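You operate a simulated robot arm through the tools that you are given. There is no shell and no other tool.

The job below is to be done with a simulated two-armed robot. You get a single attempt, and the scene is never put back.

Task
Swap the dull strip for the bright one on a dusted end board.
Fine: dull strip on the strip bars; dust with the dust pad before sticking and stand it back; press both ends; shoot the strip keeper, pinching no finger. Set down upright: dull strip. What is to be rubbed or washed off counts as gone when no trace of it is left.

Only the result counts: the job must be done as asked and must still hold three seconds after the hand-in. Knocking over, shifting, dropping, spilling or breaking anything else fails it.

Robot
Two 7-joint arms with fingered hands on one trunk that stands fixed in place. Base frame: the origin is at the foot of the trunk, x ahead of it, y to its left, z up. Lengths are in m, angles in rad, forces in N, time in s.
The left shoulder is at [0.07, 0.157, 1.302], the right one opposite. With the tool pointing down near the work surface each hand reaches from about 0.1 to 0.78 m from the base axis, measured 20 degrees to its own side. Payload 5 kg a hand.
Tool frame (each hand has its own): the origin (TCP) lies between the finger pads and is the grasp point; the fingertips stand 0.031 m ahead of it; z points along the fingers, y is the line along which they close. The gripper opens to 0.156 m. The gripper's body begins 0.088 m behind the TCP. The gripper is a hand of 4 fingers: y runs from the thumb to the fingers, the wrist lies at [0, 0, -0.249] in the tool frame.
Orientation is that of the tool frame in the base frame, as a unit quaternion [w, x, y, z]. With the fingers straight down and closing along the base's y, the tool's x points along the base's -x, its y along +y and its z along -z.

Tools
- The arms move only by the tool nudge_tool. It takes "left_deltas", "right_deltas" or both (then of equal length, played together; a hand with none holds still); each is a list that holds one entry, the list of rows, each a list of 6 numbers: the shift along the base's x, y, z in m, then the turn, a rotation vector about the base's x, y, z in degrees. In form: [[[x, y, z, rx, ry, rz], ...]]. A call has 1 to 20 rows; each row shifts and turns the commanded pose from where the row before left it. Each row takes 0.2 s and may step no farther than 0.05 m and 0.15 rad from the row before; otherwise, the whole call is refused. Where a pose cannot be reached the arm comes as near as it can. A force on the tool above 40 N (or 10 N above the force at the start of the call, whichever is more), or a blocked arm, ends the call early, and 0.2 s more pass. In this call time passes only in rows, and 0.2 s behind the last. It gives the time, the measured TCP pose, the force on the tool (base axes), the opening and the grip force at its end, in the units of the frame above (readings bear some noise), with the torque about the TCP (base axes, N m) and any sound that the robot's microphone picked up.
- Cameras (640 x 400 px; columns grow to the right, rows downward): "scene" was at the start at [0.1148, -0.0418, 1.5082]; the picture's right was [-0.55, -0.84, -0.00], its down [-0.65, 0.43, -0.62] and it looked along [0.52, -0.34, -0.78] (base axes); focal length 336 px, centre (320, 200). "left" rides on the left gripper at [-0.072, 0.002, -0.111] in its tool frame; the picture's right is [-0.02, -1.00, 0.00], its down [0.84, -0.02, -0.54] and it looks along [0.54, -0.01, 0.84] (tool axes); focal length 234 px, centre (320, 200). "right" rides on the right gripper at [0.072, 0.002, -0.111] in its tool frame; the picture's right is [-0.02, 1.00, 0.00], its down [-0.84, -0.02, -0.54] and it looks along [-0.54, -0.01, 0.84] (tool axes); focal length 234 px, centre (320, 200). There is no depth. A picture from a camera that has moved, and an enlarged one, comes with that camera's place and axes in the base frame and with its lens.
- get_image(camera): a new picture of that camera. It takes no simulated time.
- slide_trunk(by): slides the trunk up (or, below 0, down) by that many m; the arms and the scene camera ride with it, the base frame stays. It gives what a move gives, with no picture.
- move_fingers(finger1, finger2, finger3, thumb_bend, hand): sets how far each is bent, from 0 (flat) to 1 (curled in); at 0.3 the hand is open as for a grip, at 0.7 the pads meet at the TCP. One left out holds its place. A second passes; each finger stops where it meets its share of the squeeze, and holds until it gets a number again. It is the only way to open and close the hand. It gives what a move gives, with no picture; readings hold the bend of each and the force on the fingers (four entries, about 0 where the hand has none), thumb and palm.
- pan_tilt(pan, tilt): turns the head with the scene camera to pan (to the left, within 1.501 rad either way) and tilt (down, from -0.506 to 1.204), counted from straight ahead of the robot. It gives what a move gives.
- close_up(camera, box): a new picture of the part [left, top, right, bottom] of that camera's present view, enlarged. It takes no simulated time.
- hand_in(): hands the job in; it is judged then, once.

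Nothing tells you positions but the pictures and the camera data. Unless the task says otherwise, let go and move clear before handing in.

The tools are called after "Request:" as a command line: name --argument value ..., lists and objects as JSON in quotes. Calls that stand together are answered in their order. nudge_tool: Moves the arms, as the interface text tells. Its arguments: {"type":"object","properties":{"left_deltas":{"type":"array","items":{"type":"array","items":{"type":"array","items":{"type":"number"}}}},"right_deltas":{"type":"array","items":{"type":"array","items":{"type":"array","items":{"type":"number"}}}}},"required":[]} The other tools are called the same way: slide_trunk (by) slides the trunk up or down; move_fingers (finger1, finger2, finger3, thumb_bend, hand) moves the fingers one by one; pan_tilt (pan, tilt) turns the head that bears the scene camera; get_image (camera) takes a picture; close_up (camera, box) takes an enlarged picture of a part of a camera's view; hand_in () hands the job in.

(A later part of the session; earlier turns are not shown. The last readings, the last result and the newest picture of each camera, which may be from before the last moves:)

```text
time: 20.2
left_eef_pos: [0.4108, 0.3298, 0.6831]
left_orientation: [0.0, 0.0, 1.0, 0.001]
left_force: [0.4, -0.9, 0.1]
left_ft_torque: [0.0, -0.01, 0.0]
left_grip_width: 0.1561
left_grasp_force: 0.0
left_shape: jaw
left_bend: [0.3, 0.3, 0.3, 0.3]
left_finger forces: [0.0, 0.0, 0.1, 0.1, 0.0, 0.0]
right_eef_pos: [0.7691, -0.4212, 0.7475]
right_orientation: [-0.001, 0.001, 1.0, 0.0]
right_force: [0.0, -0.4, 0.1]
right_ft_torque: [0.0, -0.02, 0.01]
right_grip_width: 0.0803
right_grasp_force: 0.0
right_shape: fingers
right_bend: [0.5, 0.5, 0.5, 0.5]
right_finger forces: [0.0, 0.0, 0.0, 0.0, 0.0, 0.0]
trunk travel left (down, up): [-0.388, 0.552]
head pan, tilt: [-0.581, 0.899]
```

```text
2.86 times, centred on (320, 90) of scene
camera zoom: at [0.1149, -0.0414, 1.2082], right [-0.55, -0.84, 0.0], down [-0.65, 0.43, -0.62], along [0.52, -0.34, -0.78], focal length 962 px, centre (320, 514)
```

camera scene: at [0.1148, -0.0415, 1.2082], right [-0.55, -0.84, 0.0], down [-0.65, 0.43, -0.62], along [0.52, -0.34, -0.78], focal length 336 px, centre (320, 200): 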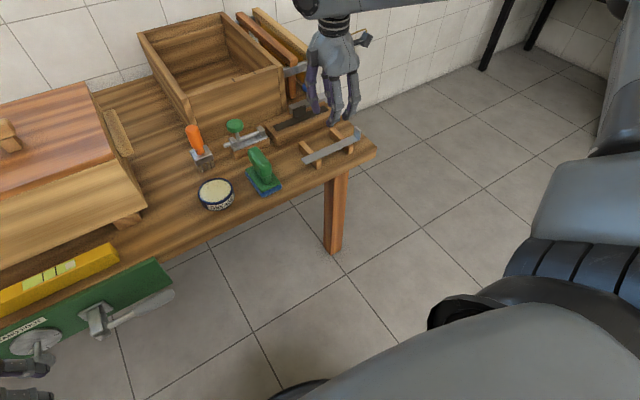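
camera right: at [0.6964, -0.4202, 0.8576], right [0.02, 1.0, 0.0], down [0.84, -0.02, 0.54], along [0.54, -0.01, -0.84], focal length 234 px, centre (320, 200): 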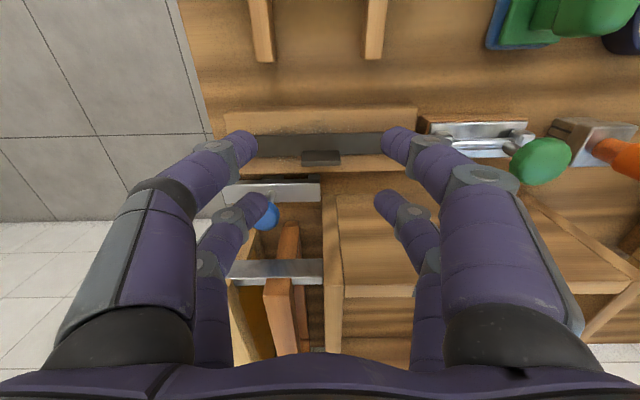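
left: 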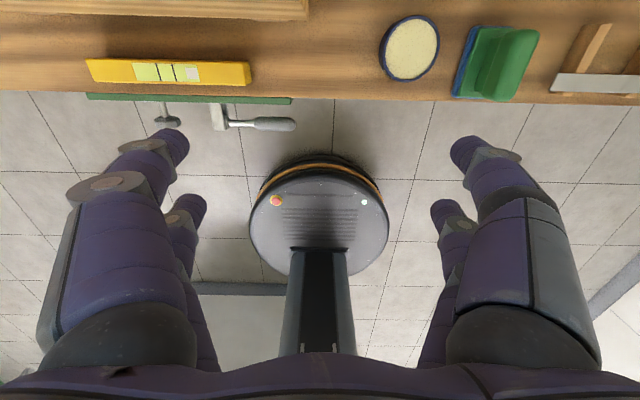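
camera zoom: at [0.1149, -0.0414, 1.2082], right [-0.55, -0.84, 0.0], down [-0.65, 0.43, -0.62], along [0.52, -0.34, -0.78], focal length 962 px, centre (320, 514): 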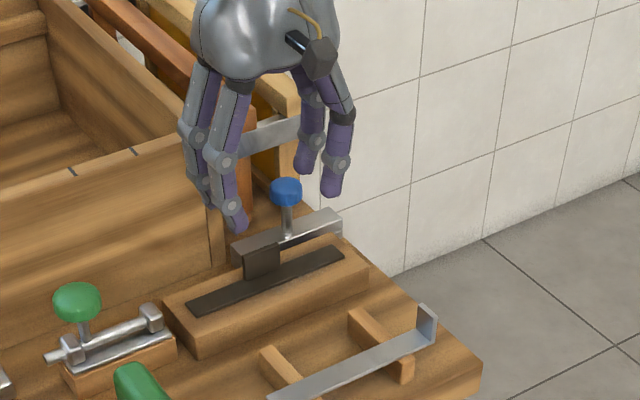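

The far finger pair lines up with the lug at about x 0.79. I'll lower most of the way and check.

Request:
nudge_tool --right_deltas '[[[0.0, 0.001, -0.02, 0, 0, 0], [0, 0, -0.02, 0, 0, 0], [0, 0, -0.02, 0, 0, 0], [0, 0, -0.015, 0, 0, 0], [0, 0, 0, 0, 0, 0]]]'

Request:
get_image --camera "right"

Request:
close_up --camera "right" --box '[220, 80, 420, 240]'

Request:
close_up --camera "scene" --box '[260, 60, 350, 145]'

```text
time: 21.4
left_eef_pos: [0.4124, 0.331, 0.6838]
left_orientation: [0.0, -0.001, 1.0, 0.001]
left_force: [0.7, 0.2, -0.2]
left_ft_torque: [0.0, 0.02, 0.03]
left_grip_width: 0.1563
left_grasp_force: 0.0
left_shape: jaw
left_bend: [0.3, 0.3, 0.3, 0.3]
left_finger forces: [0.1, 0.1, 0.1, 0.1, 0.0, 0.0]
right_eef_pos: [0.7573, -0.4185, 0.6767]
right_orientation: [0.003, 0.0, 1.0, 0.0]
right_force: [-0.1, 0.5, 0.0]
right_ft_torque: [0.03, -0.01, -0.01]
right_grip_width: 0.0801
right_grasp_force: 0.0
right_shape: fingers
right_bend: [0.5, 0.5, 0.5, 0.5]
right_finger forces: [0.0, 0.0, 0.1, 0.1, 0.0, 0.1]
right hand out of reach, approached as far as the arm can: row 3, 4
trunk travel left (down, up): [-0.388, 0.552]
head pan, tilt: [-0.581, 0.899]
```

```text
taken
camera right: at [0.6847, -0.4184, 0.7864], right [0.02, 1.0, 0.0], down [0.84, -0.02, 0.55], along [0.55, -0.01, -0.84], focal length 234 px, centre (320, 200)
```

right: 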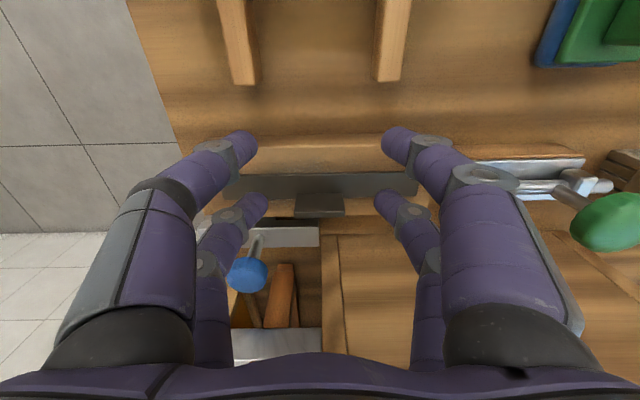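

```text
2.50 times, centred on (320, 160) of right
camera zoom: at [0.6847, -0.4184, 0.7864], right [0.02, 1.0, 0.0], down [0.84, -0.02, 0.55], along [0.55, -0.01, -0.84], focal length 585 px, centre (320, 300)
```

zoom: 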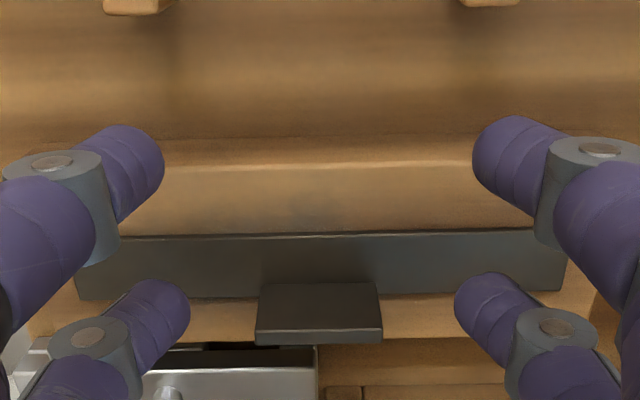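

```text
4.71 times, centred on (305, 102) of scene
camera zoom: at [0.1148, -0.0414, 1.2082], right [-0.55, -0.84, 0.0], down [-0.65, 0.43, -0.62], along [0.52, -0.34, -0.78], focal length 1584 px, centre (391, 659)
```

zoom: 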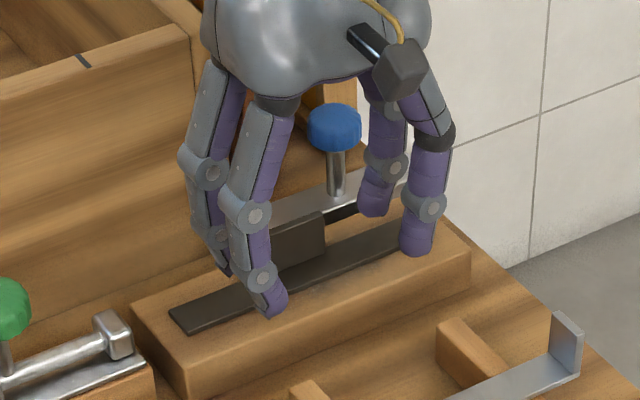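

The upright hand runs out of reach by about 1 cm, but a 10° forward tilt solves that and stays in the plane of the lug. I'll tilt, move over the lug and check again.

Request:
nudge_tool --right_deltas '[[[0.0, -0.001, 0.003, 0, -5, 0], [0.003, 0, 0, 0, -5, 0], [0.0035, 0, 0, 0, 0, 0], [0, 0, 0, 0, 0, 0]]]'

Request:
close_up --camera "right" --box '[220, 80, 420, 240]'

Request:
close_up --camera "scene" --box '[260, 60, 350, 145]'

```text
time: 22.4
left_eef_pos: [0.412, 0.3315, 0.6836]
left_orientation: [0.0, 0.0, 1.0, 0.0]
left_force: [0.0, -0.1, -0.3]
left_ft_torque: [-0.01, -0.03, 0.02]
left_grip_width: 0.156
left_grasp_force: 0.1
left_shape: jaw
left_bend: [0.3, 0.3, 0.3, 0.3]
left_finger forces: [0.1, 0.0, 0.0, 0.0, 0.1, 0.1]
right_eef_pos: [0.7635, -0.4208, 0.6803]
right_orientation: [0.087, 0.001, 0.996, 0.0]
right_force: [-0.2, -0.6, -0.1]
right_ft_torque: [-0.04, 0.0, -0.01]
right_grip_width: 0.0805
right_grasp_force: 0.0
right_shape: fingers
right_bend: [0.5, 0.5, 0.5, 0.5]
right_finger forces: [0.0, 0.1, 0.1, 0.0, 0.0, 0.0]
trunk travel left (down, up): [-0.388, 0.552]
head pan, tilt: [-0.581, 0.899]
```

```text
2.50 times, centred on (320, 160) of right
camera zoom: at [0.6733, -0.4197, 0.7759], right [0.02, 1.0, 0.0], down [0.73, -0.02, 0.68], along [0.68, -0.01, -0.73], focal length 585 px, centre (320, 300)
```

zoom: 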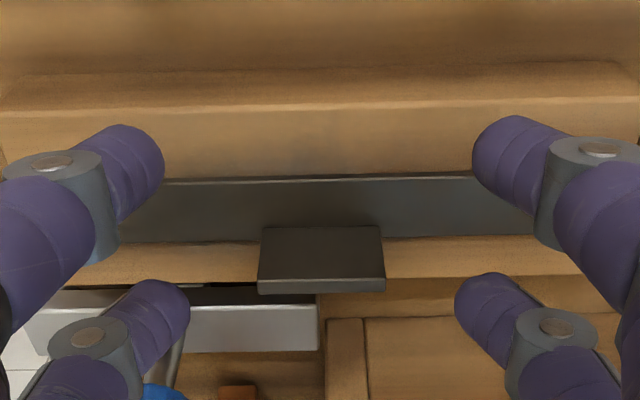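

```text
4.71 times, centred on (305, 102) of scene
camera zoom: at [0.1147, -0.0415, 1.2082], right [-0.55, -0.84, 0.0], down [-0.65, 0.43, -0.62], along [0.52, -0.34, -0.78], focal length 1584 px, centre (391, 659)
```

zoom: 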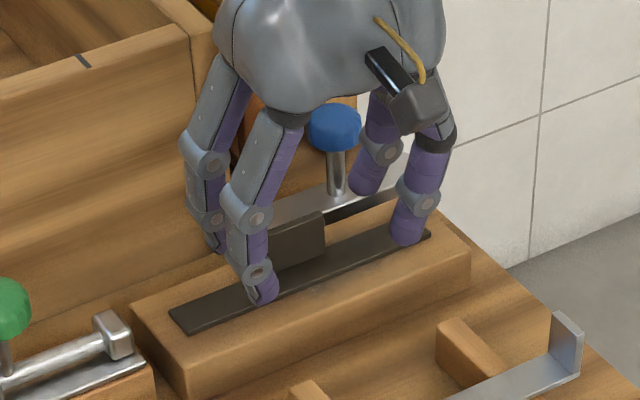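

The far pair sits either side of the lug and its height lines up. I'll lower the last 3 cm, then close that pair on the lug.

Request:
nudge_tool --right_deltas '[[[0.0005, 0, -0.015, 0, 0, 0], [0, 0, -0.015, 0, 0, 0], [0, 0, 0, 0, 0, 0]]]'

Request:
close_up --camera "right" --box '[220, 80, 420, 240]'

Request:
close_up --camera "scene" --box '[260, 60, 350, 145]'

```text
time: 23.2
left_eef_pos: [0.4114, 0.3295, 0.6843]
left_orientation: [0.002, 0.0, 1.0, 0.0]
left_force: [-0.3, -0.1, -0.8]
left_ft_torque: [-0.02, -0.04, -0.01]
left_grip_width: 0.1559
left_grasp_force: 0.1
left_shape: jaw
left_bend: [0.3, 0.3, 0.3, 0.3]
left_finger forces: [0.0, 0.1, 0.0, 0.0, 0.0, 0.0]
right_eef_pos: [0.7651, -0.4197, 0.6517]
right_orientation: [0.088, 0.0, 0.996, 0.001]
right_force: [0.0, -0.6, 11.0]
right_ft_torque: [0.24, 0.21, -0.01]
right_grip_width: 0.0801
right_grasp_force: 5.8
right_shape: fingers
right_bend: [0.5, 0.5, 0.5, 0.5]
right_finger forces: [7.7, 0.0, 0.0, 0.1, 3.4, 0.1]
trunk travel left (down, up): [-0.388, 0.552]
head pan, tilt: [-0.581, 0.899]
```

```text
2.50 times, centred on (320, 160) of right
camera zoom: at [0.6736, -0.4194, 0.7482], right [0.02, 1.0, 0.0], down [0.73, -0.02, 0.68], along [0.68, -0.01, -0.73], focal length 585 px, centre (320, 300)
```

zoom: 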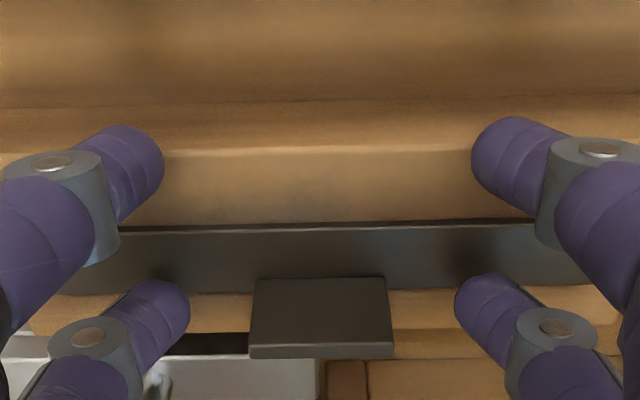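

```text
4.71 times, centred on (305, 102) of scene
camera zoom: at [0.1134, -0.041, 1.2086], right [-0.55, -0.84, 0.0], down [-0.65, 0.43, -0.62], along [0.52, -0.34, -0.78], focal length 1584 px, centre (391, 659)
```

zoom: 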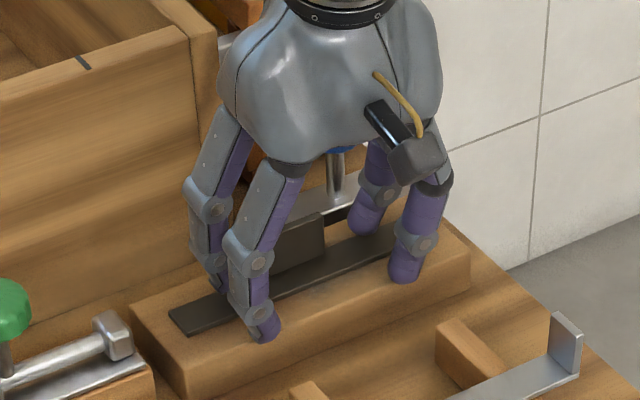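

The near pair's tips have just touched the board with about 11 N, so I'll lift 3 mm and close only the far pair on the lug.

Request:
nudge_tool --right_deltas '[[[0, 0, 0.003, 0, 0, 0], [0, 0, 0, 0, 0, 0]]]'

Request:
move_fingers --hand "right" --finger2 0.75 --finger3 0.75

Request:
close_up --camera "right" --box '[220, 80, 420, 240]'

Request:
close_up --camera "scene" --box '[260, 60, 350, 145]'

```text
time: 23.8
left_eef_pos: [0.4113, 0.3301, 0.6833]
left_orientation: [0.0, -0.001, 1.0, 0.0]
left_force: [0.1, 0.4, 0.6]
left_ft_torque: [0.0, 0.0, 0.0]
left_grip_width: 0.1561
left_grasp_force: 0.0
left_shape: jaw
left_bend: [0.3, 0.3, 0.3, 0.3]
left_finger forces: [0.1, 0.1, 0.0, 0.0, 0.1, 0.0]
right_eef_pos: [0.7641, -0.42, 0.6518]
right_orientation: [0.086, 0.001, 0.996, 0.0]
right_force: [0.2, 0.0, 2.3]
right_ft_torque: [0.1, 0.02, -0.05]
right_grip_width: 0.0806
right_grasp_force: 1.0
right_shape: fingers
right_bend: [0.5, 0.5, 0.5, 0.5]
right_finger forces: [1.9, 0.1, 0.0, 0.0, 0.1, 0.1]
trunk travel left (down, up): [-0.388, 0.552]
head pan, tilt: [-0.581, 0.899]
```

```text
time: 24.8
left_eef_pos: [0.4109, 0.33, 0.6839]
left_orientation: [0.0, -0.001, 1.0, -0.001]
left_force: [0.4, -0.4, -1.1]
left_ft_torque: [0.0, 0.03, 0.02]
left_grip_width: 0.1562
left_grasp_force: 0.1
left_shape: jaw
left_bend: [0.3, 0.3, 0.3, 0.3]
left_finger forces: [0.0, 0.1, 0.0, 0.0, 0.0, 0.1]
right_eef_pos: [0.763, -0.4192, 0.6507]
right_orientation: [0.087, 0.0, 0.996, 0.001]
right_force: [0.2, -0.7, -1.0]
right_ft_torque: [-0.01, -0.02, 0.02]
right_grip_width: 0.0811
right_grasp_force: 6.6
right_shape: fingers
right_bend: [0.5, 0.61, 0.61, 0.5]
right_finger forces: [0.1, 6.7, 6.7, 0.1, 0.0, 0.0]
trunk travel left (down, up): [-0.388, 0.552]
head pan, tilt: [-0.581, 0.899]
```

```text
2.50 times, centred on (320, 160) of right
camera zoom: at [0.6737, -0.4196, 0.7489], right [0.02, 1.0, 0.0], down [0.73, -0.02, 0.68], along [0.68, -0.01, -0.73], focal length 585 px, centre (320, 300)
```

zoom: 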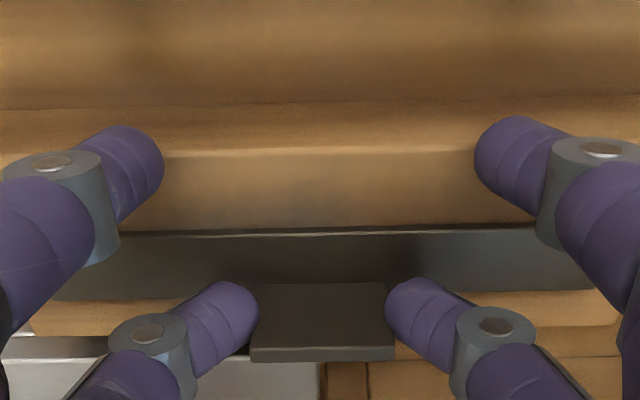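

```text
4.71 times, centred on (305, 102) of scene
camera zoom: at [0.1149, -0.0415, 1.2082], right [-0.55, -0.84, 0.0], down [-0.65, 0.43, -0.62], along [0.52, -0.34, -0.78], focal length 1584 px, centre (391, 659)
```

zoom: 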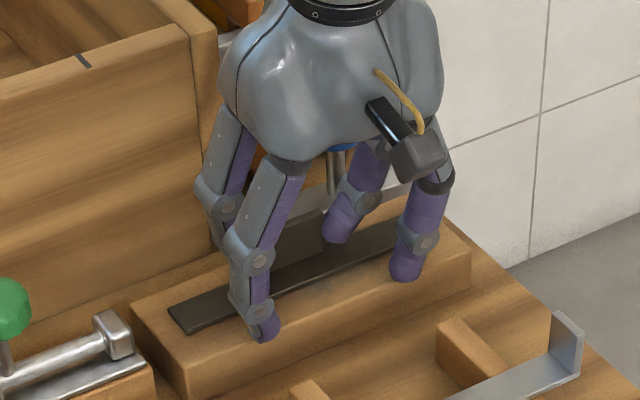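

Both far fingers hold the lug with 6.7 N each. I'll lift slowly and check that the strip comes along.

Request:
nudge_tool --right_deltas '[[[0, 0, 0.005, 0, 0, 0], [0, 0, 0.01, 0, 0, 0], [0, 0, 0.01, 0, 0, 0], [0, 0, 0, 0, 0, 0]]]'

Request:
get_image --camera "right"

Request:
close_up --camera "scene" --box '[260, 60, 350, 145]'

```text
time: 25.8
left_eef_pos: [0.4116, 0.3302, 0.6828]
left_orientation: [0.0, -0.001, 1.0, 0.0]
left_force: [0.3, -0.2, -0.4]
left_ft_torque: [-0.01, 0.03, -0.01]
left_grip_width: 0.156
left_grasp_force: 0.0
left_shape: jaw
left_bend: [0.3, 0.3, 0.3, 0.3]
left_finger forces: [0.1, 0.0, 0.1, 0.0, 0.0, 0.1]
right_eef_pos: [0.764, -0.4204, 0.678]
right_orientation: [0.087, 0.001, 0.996, 0.0]
right_force: [0.8, -0.1, 0.0]
right_ft_torque: [-0.01, 0.05, -0.02]
right_grip_width: 0.0811
right_grasp_force: 7.3
right_shape: fingers
right_bend: [0.5, 0.61, 0.61, 0.5]
right_finger forces: [0.0, 6.7, 6.6, 0.1, 0.1, 0.1]
trunk travel left (down, up): [-0.388, 0.552]
head pan, tilt: [-0.581, 0.899]
```

```text
taken
camera right: at [0.6735, -0.4196, 0.7737], right [0.02, 1.0, 0.0], down [0.73, -0.02, 0.68], along [0.68, -0.01, -0.73], focal length 234 px, centre (320, 200)
```

right: 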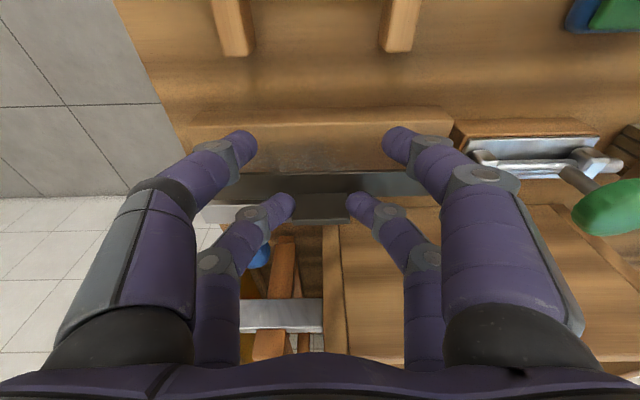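

```text
4.71 times, centred on (305, 102) of scene
camera zoom: at [0.115, -0.0415, 1.2082], right [-0.55, -0.84, 0.0], down [-0.65, 0.43, -0.62], along [0.52, -0.34, -0.78], focal length 1584 px, centre (391, 659)
```

zoom: 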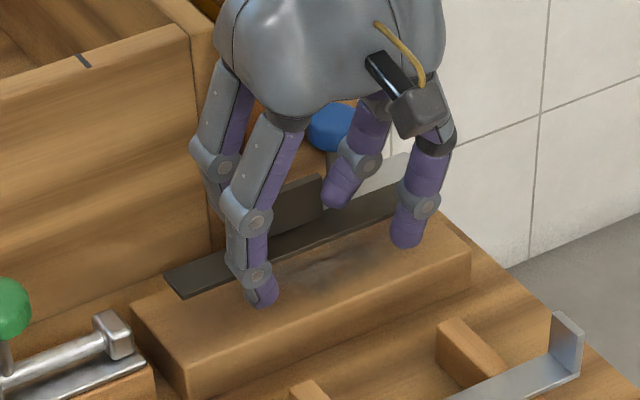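

The strip came off cleanly and grey dust shows on the board beneath. I'll tuck the near pair in, carry the strip back over the free rear part of the bars, and check before lowering.

Request:
move_fingers --hand "right" --finger1 0.68 --thumb_bend 0.68

Request:
nudge_tool --right_deltas '[[[0, 0, 0.015, 0, 0, 0], [0, 0, 0.015, 0, 0, 0], [-0.015, 0, 0, 0, 0, 0], [-0.02, 0, 0, 0, 0, 0], [-0.02, 0, 0, 0, 0, 0], [-0.02, 0, 0, 0, 0, 0], [-0.0185, 0, 0, 0, 0, 0], [0, 0, 0, 0, 0, 0]]]'

Request:
get_image --camera "right"

Request:
close_up --camera "scene" --box '[260, 70, 390, 180]'

```text
time: 26.8
left_eef_pos: [0.4121, 0.3294, 0.6838]
left_orientation: [-0.001, 0.0, 1.0, 0.001]
left_force: [-0.2, 0.0, 1.1]
left_ft_torque: [-0.03, -0.01, 0.0]
left_grip_width: 0.1561
left_grasp_force: 0.0
left_shape: jaw
left_bend: [0.3, 0.3, 0.3, 0.3]
left_finger forces: [0.1, 0.0, 0.0, 0.0, 0.0, 0.1]
right_eef_pos: [0.7656, -0.4211, 0.6774]
right_orientation: [0.087, 0.0, 0.996, 0.0]
right_force: [0.8, 0.2, -0.3]
right_ft_torque: [0.01, 0.02, -0.01]
right_grip_width: 0.0117
right_grasp_force: 6.8
right_shape: fingers
right_bend: [0.68, 0.61, 0.61, 0.68]
right_finger forces: [0.1, 6.7, 6.7, 0.1, 0.1, 0.0]
trunk travel left (down, up): [-0.388, 0.552]
head pan, tilt: [-0.581, 0.899]
```

```text
time: 28.6
left_eef_pos: [0.4116, 0.3297, 0.6831]
left_orientation: [0.0, 0.001, 1.0, 0.001]
left_force: [-0.6, -0.2, -0.3]
left_ft_torque: [-0.01, 0.0, 0.02]
left_grip_width: 0.1559
left_grasp_force: 0.0
left_shape: jaw
left_bend: [0.3, 0.3, 0.3, 0.3]
left_finger forces: [0.1, 0.0, 0.1, 0.1, 0.1, 0.1]
right_eef_pos: [0.6704, -0.4204, 0.7084]
right_orientation: [0.087, 0.0, 0.996, 0.001]
right_force: [-1.0, -1.0, 0.7]
right_ft_torque: [0.0, 0.02, 0.03]
right_grip_width: 0.012
right_grasp_force: 6.3
right_shape: fingers
right_bend: [0.68, 0.61, 0.61, 0.68]
right_finger forces: [0.1, 6.6, 6.7, 0.0, 0.0, 0.0]
trunk travel left (down, up): [-0.388, 0.552]
head pan, tilt: [-0.581, 0.899]
```

```text
taken
camera right: at [0.5802, -0.4196, 0.8036], right [0.02, 1.0, 0.0], down [0.73, -0.02, 0.68], along [0.68, -0.01, -0.73], focal length 234 px, centre (320, 200)
```

right: 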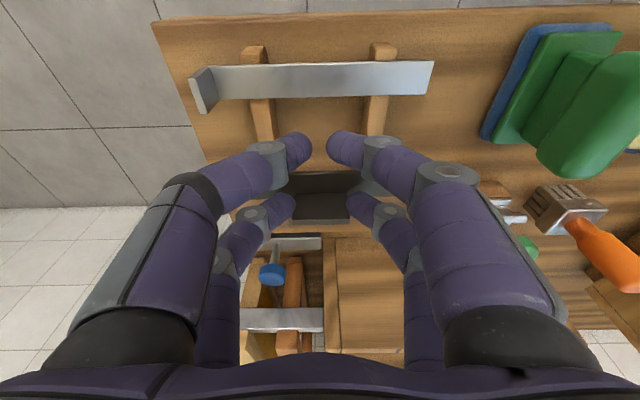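

```text
3.64 times, centred on (325, 125) of scene
camera zoom: at [0.1152, -0.0413, 1.2082], right [-0.55, -0.84, 0.0], down [-0.65, 0.43, -0.62], along [0.52, -0.34, -0.78], focal length 1224 px, centre (302, 473)
```

zoom: 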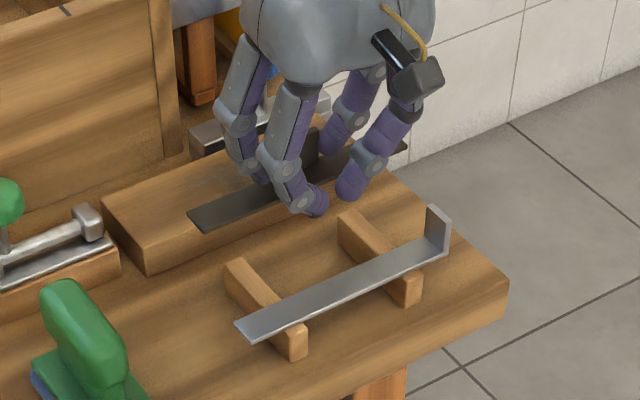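

The dull strip is level and above the bars. I'll lower it to about 7 mm above them and check its place front to back.

Request:
nudge_tool --right_deltas '[[[0, 0, -0.02, 0, 0, 0], [0, 0, -0.02, 0, 0, 0], [0, 0, -0.011, 0, 0, 0], [0, 0, 0, 0, 0, 0]]]'

Request:
get_image --camera "right"

Request:
close_up --camera "scene" --box '[280, 90, 380, 180]'

```text
time: 29.6
left_eef_pos: [0.4117, 0.3296, 0.6833]
left_orientation: [0.001, 0.0, 1.0, 0.0]
left_force: [0.9, 0.1, 0.8]
left_ft_torque: [-0.01, 0.02, 0.02]
left_grip_width: 0.1559
left_grasp_force: 0.0
left_shape: jaw
left_bend: [0.3, 0.3, 0.3, 0.3]
left_finger forces: [0.0, 0.1, 0.0, 0.0, 0.1, 0.0]
right_eef_pos: [0.6712, -0.4204, 0.6575]
right_orientation: [0.087, 0.0, 0.996, 0.0]
right_force: [-0.2, -0.5, 0.0]
right_ft_torque: [-0.02, -0.01, -0.01]
right_grip_width: 0.0119
right_grasp_force: 6.6
right_shape: fingers
right_bend: [0.68, 0.61, 0.61, 0.68]
right_finger forces: [0.0, 6.7, 6.7, 0.1, 0.0, 0.1]
trunk travel left (down, up): [-0.388, 0.552]
head pan, tilt: [-0.581, 0.899]
```

```text
taken
camera right: at [0.5806, -0.4197, 0.7534], right [0.02, 1.0, 0.0], down [0.73, -0.02, 0.68], along [0.68, -0.01, -0.73], focal length 234 px, centre (320, 200)
```

right: 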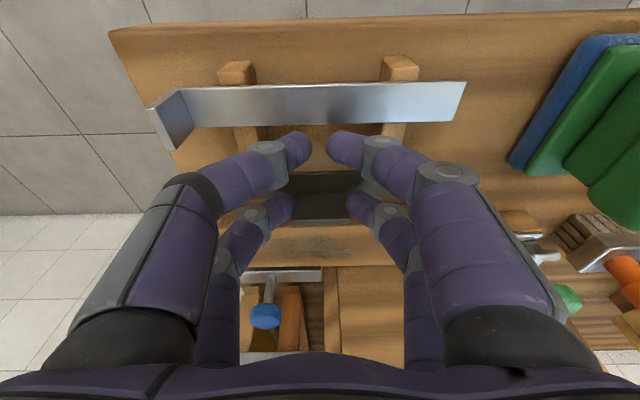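

```text
4.44 times, centred on (330, 135) of scene
camera zoom: at [0.1148, -0.0414, 1.2082], right [-0.55, -0.84, 0.0], down [-0.65, 0.43, -0.62], along [0.52, -0.34, -0.78], focal length 1496 px, centre (276, 489)
```

zoom: 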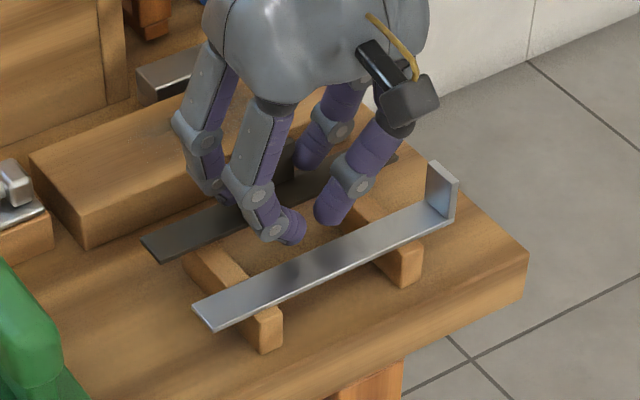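

The strip will sit on the bars about 2 mm from their rear ends, so I'll bring it 4 mm forward and then set it down gently.

Request:
nudge_tool --right_deltas '[[[-0.004, 0, 0, 0, 0, 0], [0, 0, -0.003, 0, 0, 0], [0, 0, -0.002, 0, 0, 0], [0, 0, -0.002, 0, 0, 0], [0, 0, 0, 0, 0, 0]]]'

Request:
close_up --camera "scene" --box '[280, 90, 380, 180]'

Request:
close_up --camera "right" --box '[140, 50, 480, 260]'

```text
time: 30.8
left_eef_pos: [0.4119, 0.33, 0.6842]
left_orientation: [0.001, 0.001, 1.0, 0.0]
left_force: [0.3, -0.4, 0.0]
left_ft_torque: [0.02, 0.02, -0.02]
left_grip_width: 0.156
left_grasp_force: 0.2
left_shape: jaw
left_bend: [0.3, 0.3, 0.3, 0.3]
left_finger forces: [0.1, 0.0, 0.0, 0.1, 0.0, 0.1]
right_eef_pos: [0.6663, -0.4189, 0.6498]
right_orientation: [0.087, 0.0, 0.996, 0.0]
right_force: [-0.4, 0.4, 2.6]
right_ft_torque: [-0.01, 0.09, 0.0]
right_grip_width: 0.0115
right_grasp_force: 7.7
right_shape: fingers
right_bend: [0.68, 0.61, 0.61, 0.68]
right_finger forces: [1.6, 6.6, 6.7, 0.0, 1.5, 0.0]
trunk travel left (down, up): [-0.388, 0.552]
head pan, tilt: [-0.581, 0.899]
```

```text
4.44 times, centred on (330, 135) of scene
camera zoom: at [0.1145, -0.0413, 1.2083], right [-0.55, -0.84, 0.0], down [-0.65, 0.43, -0.62], along [0.52, -0.34, -0.78], focal length 1496 px, centre (276, 489)
```

zoom: 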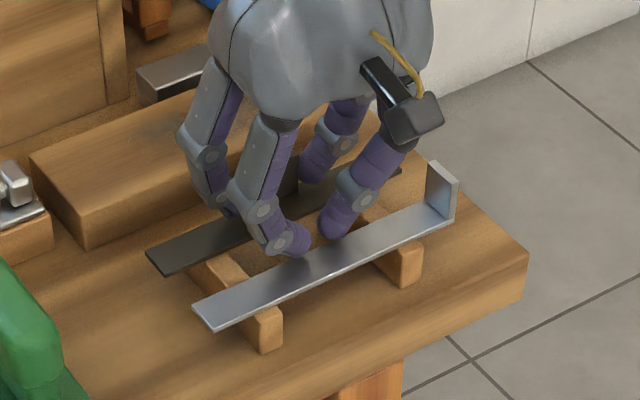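

```text
1.88 times, centred on (310, 155) of right
camera zoom: at [0.5763, -0.4198, 0.7465], right [0.02, 1.0, 0.0], down [0.73, -0.02, 0.68], along [0.68, -0.01, -0.73], focal length 441 px, centre (339, 285)
```

zoom: 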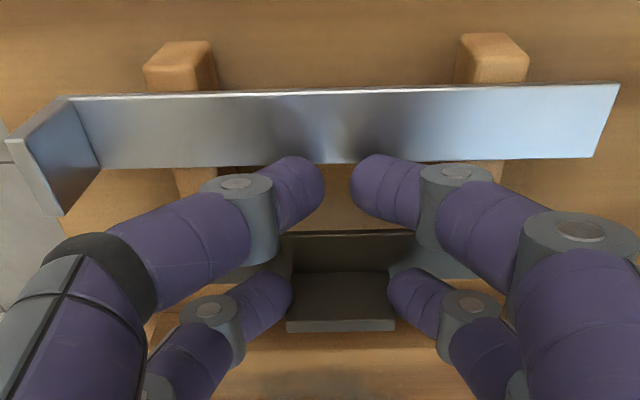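

The tucked near pair is just touching the bright strip's rear edge (about 1.5 N each). I'll raise 2 mm, go 6 mm rearward and lower again.

Request:
nudge_tool --right_deltas '[[[0, 0, 0.003, 0, 0, 0], [0.006, 0, 0, 0, 0, 0], [0, 0, -0.002, 0, 0, 0], [0, 0, -0.001, 0, 0, 0], [0, 0, -0.001, 0, 0, 0], [0, 0, 0, 0, 0, 0]]]'

Request:
close_up --camera "scene" --box '[280, 90, 380, 180]'

Request:
close_up --camera "right" --box '[140, 50, 480, 260]'

```text
time: 32.2
left_eef_pos: [0.4127, 0.3302, 0.6828]
left_orientation: [0.0, -0.001, 1.0, 0.0]
left_force: [-0.2, -0.3, -0.5]
left_ft_torque: [0.0, -0.01, 0.02]
left_grip_width: 0.1562
left_grasp_force: 0.0
left_shape: jaw
left_bend: [0.3, 0.3, 0.3, 0.3]
left_finger forces: [0.1, 0.0, 0.1, 0.0, 0.0, 0.0]
right_eef_pos: [0.6728, -0.4195, 0.6499]
right_orientation: [0.087, 0.0, 0.996, 0.0]
right_force: [-0.3, -0.1, 1.9]
right_ft_torque: [0.01, -0.02, -0.02]
right_grip_width: 0.0115
right_grasp_force: 6.6
right_shape: fingers
right_bend: [0.68, 0.61, 0.61, 0.68]
right_finger forces: [0.0, 6.8, 7.0, 0.0, 0.1, 0.0]
trunk travel left (down, up): [-0.388, 0.552]
head pan, tilt: [-0.581, 0.899]
```

```text
4.44 times, centred on (330, 135) of scene
camera zoom: at [0.1147, -0.0414, 1.2083], right [-0.55, -0.84, 0.0], down [-0.65, 0.43, -0.62], along [0.52, -0.34, -0.78], focal length 1496 px, centre (276, 489)
```

zoom: 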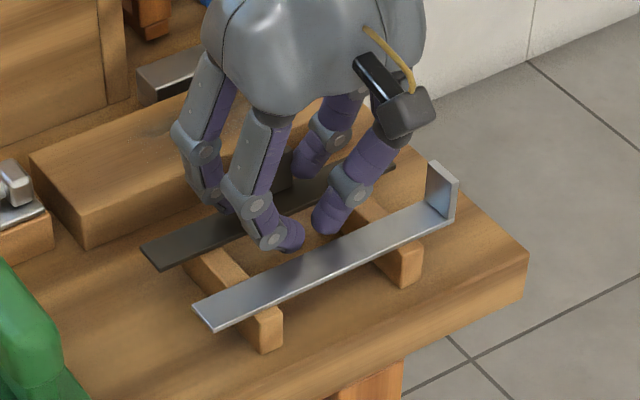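

```text
1.88 times, centred on (310, 155) of right
camera zoom: at [0.5823, -0.4195, 0.7457], right [0.02, 1.0, 0.0], down [0.73, -0.02, 0.68], along [0.68, -0.01, -0.73], focal length 441 px, centre (339, 285)
```

zoom: 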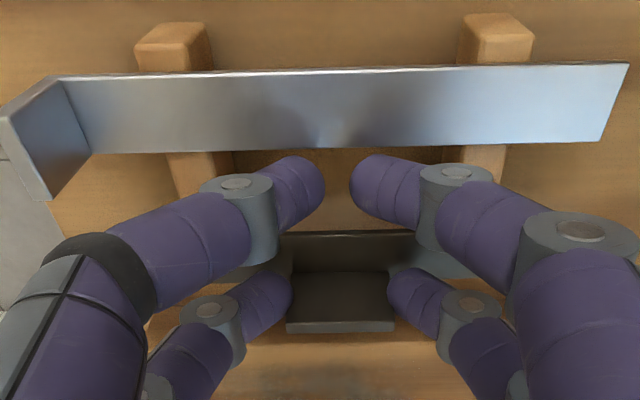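

The strip now rests on the bars (about 2 N of support, near pair free). I'll open the far pair and rise.

Request:
move_fingers --hand "right" --finger2 0.52 --finger3 0.52

Request:
nudge_tool --right_deltas '[[[0, 0, 0.01, 0, 0, 0], [0, 0, 0.02, 0, 0, 0], [0, 0, 0.03, 0, 0, 0], [-0.01, 0, 0.03, 0, 0, 0], [-0.02, 0, 0.02, 0, 0, 0], [0, 0, 0, 0, 0, 0]]]'

Request:
get_image --camera "right"

Request:
close_up --camera "scene" --box '[250, 70, 390, 180]'

```text
time: 33.2
left_eef_pos: [0.4112, 0.3305, 0.6832]
left_orientation: [0.001, 0.0, 1.0, 0.001]
left_force: [0.0, -0.1, -0.1]
left_ft_torque: [0.01, -0.01, -0.01]
left_grip_width: 0.1561
left_grasp_force: 0.1
left_shape: jaw
left_bend: [0.3, 0.3, 0.3, 0.3]
left_finger forces: [0.0, 0.0, 0.0, 0.0, 0.0, 0.0]
right_eef_pos: [0.6723, -0.4204, 0.6499]
right_orientation: [0.087, 0.0, 0.996, 0.0]
right_force: [0.3, -1.0, 0.2]
right_ft_torque: [-0.02, -0.01, 0.02]
right_grip_width: 0.0114
right_grasp_force: 0.0
right_shape: fingers
right_bend: [0.68, 0.52, 0.52, 0.68]
right_finger forces: [0.0, 0.0, 0.1, 0.1, 0.1, 0.0]
trunk travel left (down, up): [-0.388, 0.552]
head pan, tilt: [-0.581, 0.899]
```

```text
time: 34.6
left_eef_pos: [0.412, 0.3309, 0.6832]
left_orientation: [0.0, 0.0, 1.0, 0.0]
left_force: [0.8, -1.1, 0.5]
left_ft_torque: [0.01, -0.01, -0.02]
left_grip_width: 0.1562
left_grasp_force: 0.0
left_shape: jaw
left_bend: [0.3, 0.3, 0.3, 0.3]
left_finger forces: [0.2, 0.1, 0.0, 0.0, 0.1, 0.0]
right_eef_pos: [0.6437, -0.4211, 0.757]
right_orientation: [0.086, 0.0, 0.996, 0.0]
right_force: [-0.3, 0.2, -0.4]
right_ft_torque: [0.01, -0.03, 0.0]
right_grip_width: 0.0117
right_grasp_force: 0.0
right_shape: fingers
right_bend: [0.68, 0.52, 0.52, 0.68]
right_finger forces: [0.0, 0.0, 0.0, 0.1, 0.1, 0.1]
trunk travel left (down, up): [-0.388, 0.552]
head pan, tilt: [-0.581, 0.899]
```

```text
taken
camera right: at [0.5526, -0.4201, 0.8542], right [0.02, 1.0, 0.0], down [0.73, -0.02, 0.68], along [0.68, -0.01, -0.73], focal length 234 px, centre (320, 200)
```

right: 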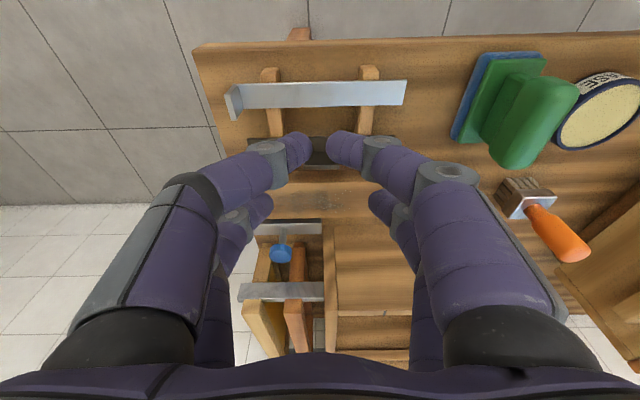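

```text
3.64 times, centred on (320, 125) of scene
camera zoom: at [0.1154, -0.0413, 1.2081], right [-0.55, -0.84, 0.0], down [-0.65, 0.43, -0.62], along [0.52, -0.34, -0.78], focal length 1224 px, centre (320, 473)
```

zoom: 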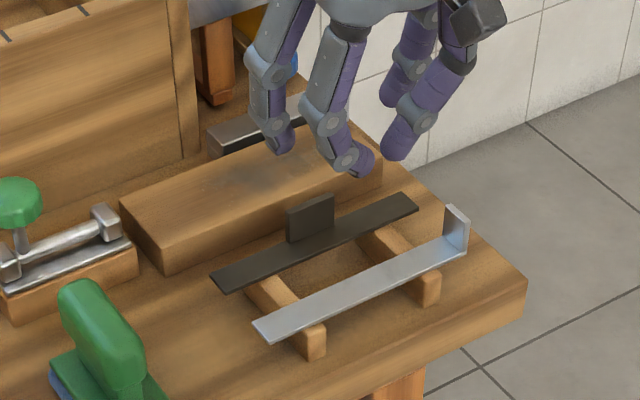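

The dull strip rests level on both bars and the dust patch shows on the board. Next is the pad, at about x 0.664, y -0.233 with its handle running along x; I'll hover over it with a 20° tilt and open fingers.

Request:
nudge_tool --right_deltas '[[[0, 0.03, 0.01, 0, -5, 0], [0, 0.04, 0, 0, -5, 0], [0.0, 0.04, 0, 0, 0, 0], [0.0, 0.04, 0, 0, 0, 0], [0.0, 0.0386, 0, 0, 0, 0], [0, 0, 0, 0, 0, 0]]]'

Request:
move_fingers --hand "right" --finger1 0.5 --finger2 0.5 --finger3 0.5 --thumb_bend 0.5

Request:
get_image --camera "right"

Request:
close_up --camera "scene" --box '[180, 40, 380, 200]'

Request:
close_up --camera "scene" --box '[270, 90, 350, 150]'

```text
time: 36.0
left_eef_pos: [0.4123, 0.3292, 0.6827]
left_orientation: [0.0, 0.001, 1.0, 0.0]
left_force: [0.5, -0.3, 0.6]
left_ft_torque: [0.01, 0.0, 0.0]
left_grip_width: 0.1559
left_grasp_force: 0.0
left_shape: jaw
left_bend: [0.3, 0.3, 0.3, 0.3]
left_finger forces: [0.1, 0.1, 0.0, 0.1, 0.0, 0.1]
right_eef_pos: [0.6428, -0.2321, 0.7677]
right_orientation: [0.173, 0.001, 0.985, 0.001]
right_force: [0.6, -0.8, -0.2]
right_ft_torque: [0.02, -0.01, 0.04]
right_grip_width: 0.0115
right_grasp_force: 0.1
right_shape: fingers
right_bend: [0.68, 0.52, 0.52, 0.68]
right_finger forces: [0.1, 0.0, 0.0, 0.0, 0.0, 0.0]
trunk travel left (down, up): [-0.388, 0.552]
head pan, tilt: [-0.581, 0.899]
```

```text
time: 37.0
left_eef_pos: [0.4114, 0.3302, 0.6843]
left_orientation: [0.0, 0.001, 1.0, 0.0]
left_force: [-0.1, -0.3, -0.4]
left_ft_torque: [0.0, 0.04, -0.01]
left_grip_width: 0.1558
left_grasp_force: 0.0
left_shape: jaw
left_bend: [0.3, 0.3, 0.3, 0.3]
left_finger forces: [0.1, 0.0, 0.0, 0.0, 0.0, 0.0]
right_eef_pos: [0.6426, -0.2316, 0.7694]
right_orientation: [0.174, 0.0, 0.985, 0.0]
right_force: [-0.3, 0.0, 0.2]
right_ft_torque: [0.0, -0.01, 0.01]
right_grip_width: 0.0801
right_grasp_force: 0.1
right_shape: fingers
right_bend: [0.5, 0.5, 0.5, 0.5]
right_finger forces: [0.1, 0.0, 0.0, 0.0, 0.0, 0.0]
trunk travel left (down, up): [-0.388, 0.552]
head pan, tilt: [-0.581, 0.899]
```

```text
taken
camera right: at [0.5367, -0.2312, 0.848], right [0.02, 1.0, 0.01], down [0.6, -0.02, 0.8], along [0.8, -0.01, -0.6], focal length 234 px, centre (320, 200)
```

right: 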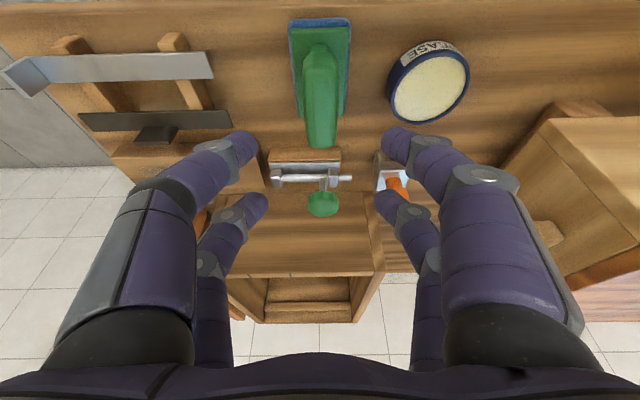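

```text
2.50 times, centred on (280, 120) of scene
camera zoom: at [0.1148, -0.0413, 1.2082], right [-0.55, -0.84, 0.0], down [-0.65, 0.43, -0.62], along [0.52, -0.34, -0.78], focal length 841 px, centre (420, 400)
```

zoom: 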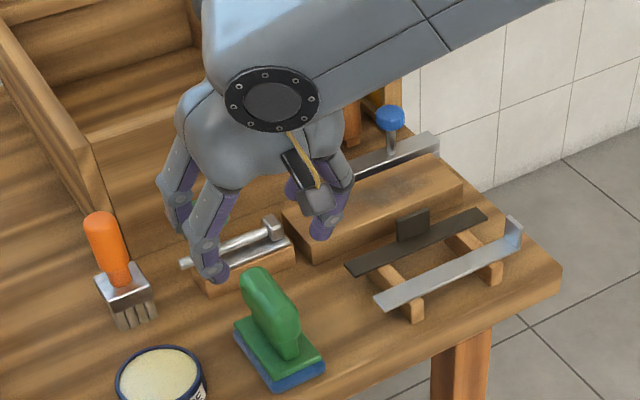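

```text
6.67 times, centred on (310, 120) of scene
camera zoom: at [0.1148, -0.0413, 1.2082], right [-0.55, -0.84, 0.0], down [-0.65, 0.43, -0.62], along [0.52, -0.34, -0.78], focal length 2244 px, centre (387, 733)
```

zoom: 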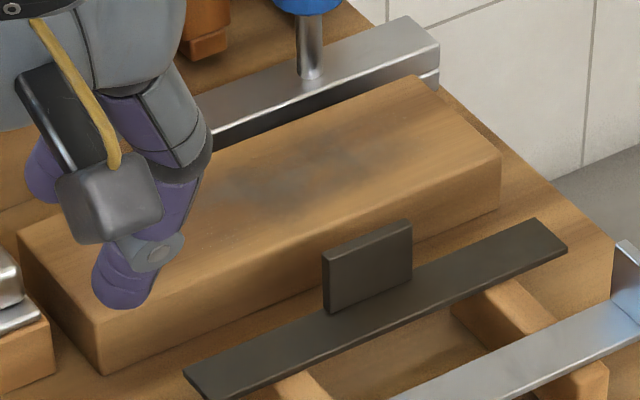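

The pad's handle is centred between the fingers in y. I'll lower around it and check before closing.

Request:
nudge_tool --right_deltas '[[[0.002, -0.001, -0.025, 0, 0, 0], [0.002, 0, -0.025, 0, 0, 0], [0.002, 0, -0.025, 0, 0, 0], [0.001, 0, -0.02, 0, 0, 0], [0, 0, -0.012, 0, 0, 0], [0, 0, 0, 0, 0, 0]]]'

Request:
get_image --camera "right"

Request:
close_up --camera "scene" --box '[190, 80, 330, 210]'

```text
time: 38.4
left_eef_pos: [0.4117, 0.3301, 0.6825]
left_orientation: [-0.001, 0.0, 1.0, 0.001]
left_force: [0.3, -0.3, 0.6]
left_ft_torque: [-0.01, 0.01, 0.0]
left_grip_width: 0.1561
left_grasp_force: 0.2
left_shape: jaw
left_bend: [0.3, 0.3, 0.3, 0.3]
left_finger forces: [0.0, 0.1, 0.0, 0.1, 0.0, 0.0]
right_eef_pos: [0.6498, -0.2332, 0.6602]
right_orientation: [0.174, 0.001, 0.985, 0.0]
right_force: [-0.2, -0.6, -0.2]
right_ft_torque: [0.0, 0.01, 0.0]
right_grip_width: 0.0804
right_grasp_force: 0.0
right_shape: fingers
right_bend: [0.5, 0.5, 0.5, 0.5]
right_finger forces: [0.0, 0.0, 0.0, 0.0, 0.0, 0.0]
trunk travel left (down, up): [-0.388, 0.552]
head pan, tilt: [-0.581, 0.899]
```

```text
taken
camera right: at [0.5442, -0.2323, 0.7408], right [0.02, 1.0, 0.01], down [0.6, -0.02, 0.8], along [0.8, -0.01, -0.6], focal length 234 px, centre (320, 200)
```

right: 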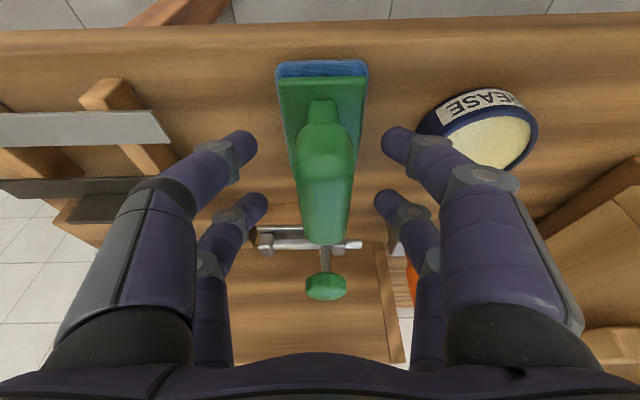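

```text
3.08 times, centred on (260, 145) of scene
camera zoom: at [0.1147, -0.0413, 1.2082], right [-0.55, -0.84, 0.0], down [-0.65, 0.43, -0.62], along [0.52, -0.34, -0.78], focal length 1036 px, centre (505, 369)
```

zoom: 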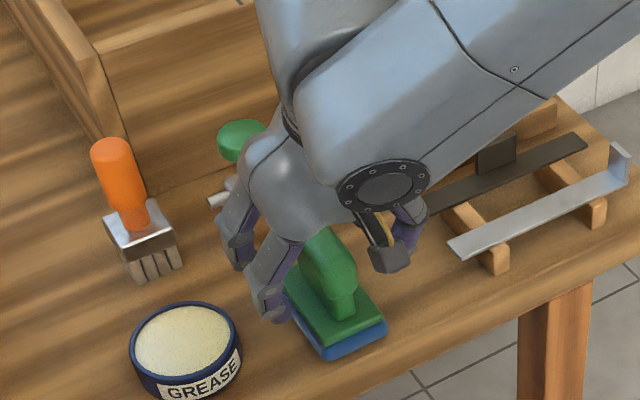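

The handle sits between both finger pairs, with the grease tin clear. Closing all four fingers on it.

Request:
move_fingers --hand "right" --finger1 0.8 --finger2 0.8 --finger3 0.8 --thumb_bend 0.8

Request:
get_image --camera "right"

```text
time: 39.4
left_eef_pos: [0.4111, 0.3305, 0.6828]
left_orientation: [0.0, 0.0, 1.0, 0.001]
left_force: [0.4, 0.2, -0.8]
left_ft_torque: [0.0, -0.02, 0.0]
left_grip_width: 0.1559
left_grasp_force: 0.1
left_shape: jaw
left_bend: [0.3, 0.3, 0.3, 0.3]
left_finger forces: [0.1, 0.0, 0.0, 0.0, 0.1, 0.0]
right_eef_pos: [0.6512, -0.2333, 0.6623]
right_orientation: [0.173, 0.0, 0.985, 0.0]
right_force: [0.8, -0.5, 3.3]
right_ft_torque: [0.21, -0.27, 0.02]
right_grip_width: 0.0208
right_grasp_force: 21.6
right_shape: fingers
right_bend: [0.59, 0.58, 0.71, 0.74]
right_finger forces: [10.4, 11.5, 8.2, 0.1, 13.1, 0.0]
trunk travel left (down, up): [-0.388, 0.552]
head pan, tilt: [-0.581, 0.899]
```

```text
taken
camera right: at [0.5442, -0.232, 0.7413], right [0.02, 1.0, 0.01], down [0.6, -0.02, 0.8], along [0.8, -0.01, -0.6], focal length 234 px, centre (320, 200)
```

right: 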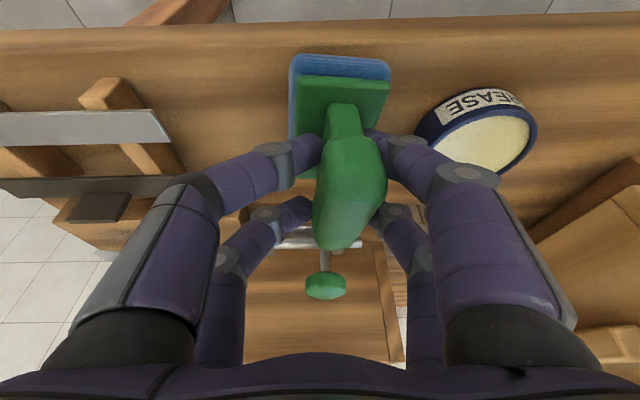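

The handle is gripped, but the finger bends are uneven and the pad seems pushed towards +y. I'll look closely before lifting.

Request:
close_up --camera "right" --box '[230, 40, 430, 300]'

Request:
close_up --camera "scene" --box '[200, 110, 310, 205]'

Request:
get_image --camera "left"

```text
1.54 times, centred on (330, 170) of right
camera zoom: at [0.5442, -0.232, 0.7413], right [0.02, 1.0, 0.01], down [0.6, -0.02, 0.8], along [0.8, -0.01, -0.6], focal length 360 px, centre (305, 246)
```

zoom: 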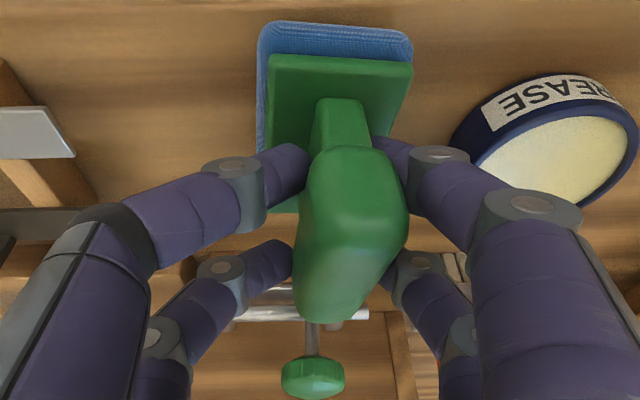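

```text
4.21 times, centred on (255, 158) of scene
camera zoom: at [0.1146, -0.0412, 1.2083], right [-0.55, -0.84, 0.0], down [-0.65, 0.43, -0.62], along [0.52, -0.34, -0.78], focal length 1417 px, centre (594, 379)
```

zoom: 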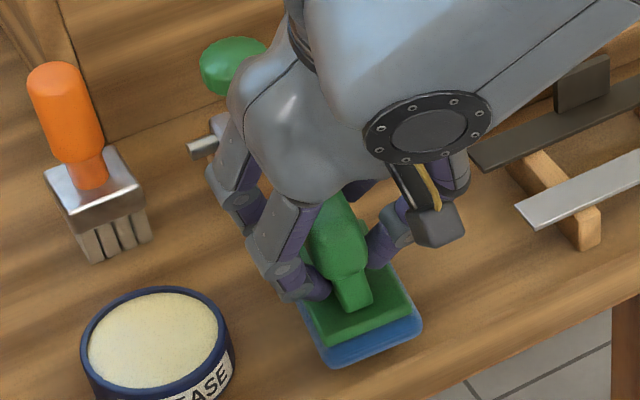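

```text
taken
camera left: at [0.484, 0.3325, 0.7948], right [0.02, -1.0, 0.0], down [-0.84, -0.02, 0.54], along [-0.54, -0.01, -0.84], focal length 234 px, centre (320, 200)
```

left: 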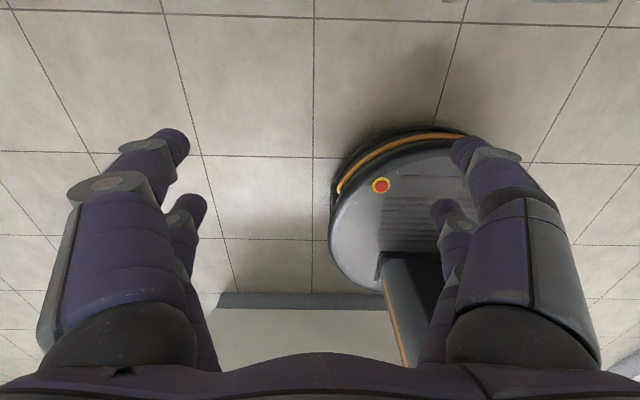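

The pad rolled sideways as it was gripped unevenly. I'll let go so it settles flat, then close again with a smaller, equal bend so that both sides stop symmetrically.

Request:
move_fingers --hand "right" --finger1 0.5 --finger2 0.5 --finger3 0.5 --thumb_bend 0.5

Request:
close_up --camera "right" --box '[230, 40, 430, 300]'

Request:
close_up --camera "scene" --box '[200, 110, 310, 205]'

```text
time: 40.4
left_eef_pos: [0.4119, 0.3306, 0.6837]
left_orientation: [0.0, 0.0, 1.0, 0.0]
left_force: [-0.1, 0.0, -0.2]
left_ft_torque: [0.01, 0.0, 0.01]
left_grip_width: 0.1562
left_grasp_force: 0.1
left_shape: jaw
left_bend: [0.3, 0.3, 0.3, 0.3]
left_finger forces: [0.0, 0.0, 0.1, 0.0, 0.0, 0.1]
right_eef_pos: [0.6486, -0.2321, 0.6629]
right_orientation: [0.174, 0.001, 0.985, 0.0]
right_force: [-0.3, -0.7, 0.3]
right_ft_torque: [-0.02, 0.0, -0.01]
right_grip_width: 0.0803
right_grasp_force: 0.1
right_shape: fingers
right_bend: [0.5, 0.5, 0.5, 0.5]
right_finger forces: [0.0, 0.1, 0.0, 0.1, 0.0, 0.0]
trunk travel left (down, up): [-0.388, 0.552]
head pan, tilt: [-0.581, 0.899]
```

```text
1.54 times, centred on (330, 170) of right
camera zoom: at [0.5442, -0.2323, 0.7409], right [0.02, 1.0, 0.01], down [0.6, -0.02, 0.8], along [0.8, -0.01, -0.6], focal length 360 px, centre (305, 246)
```

zoom: 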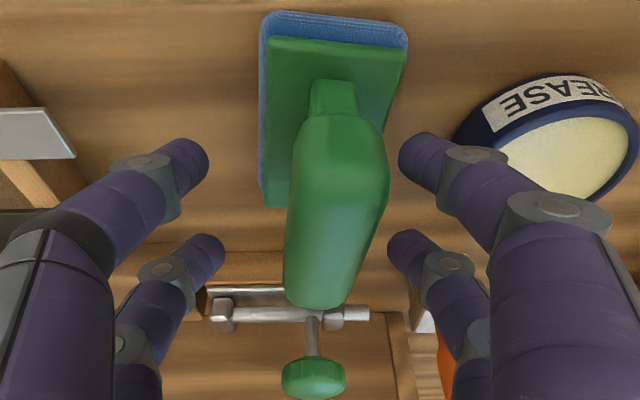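

```text
4.21 times, centred on (255, 158) of scene
camera zoom: at [0.1148, -0.0414, 1.2082], right [-0.55, -0.84, 0.0], down [-0.65, 0.43, -0.62], along [0.52, -0.34, -0.78], focal length 1417 px, centre (594, 379)
```

zoom: 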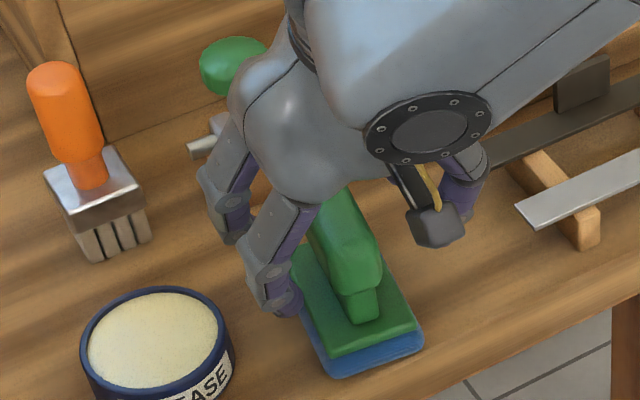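

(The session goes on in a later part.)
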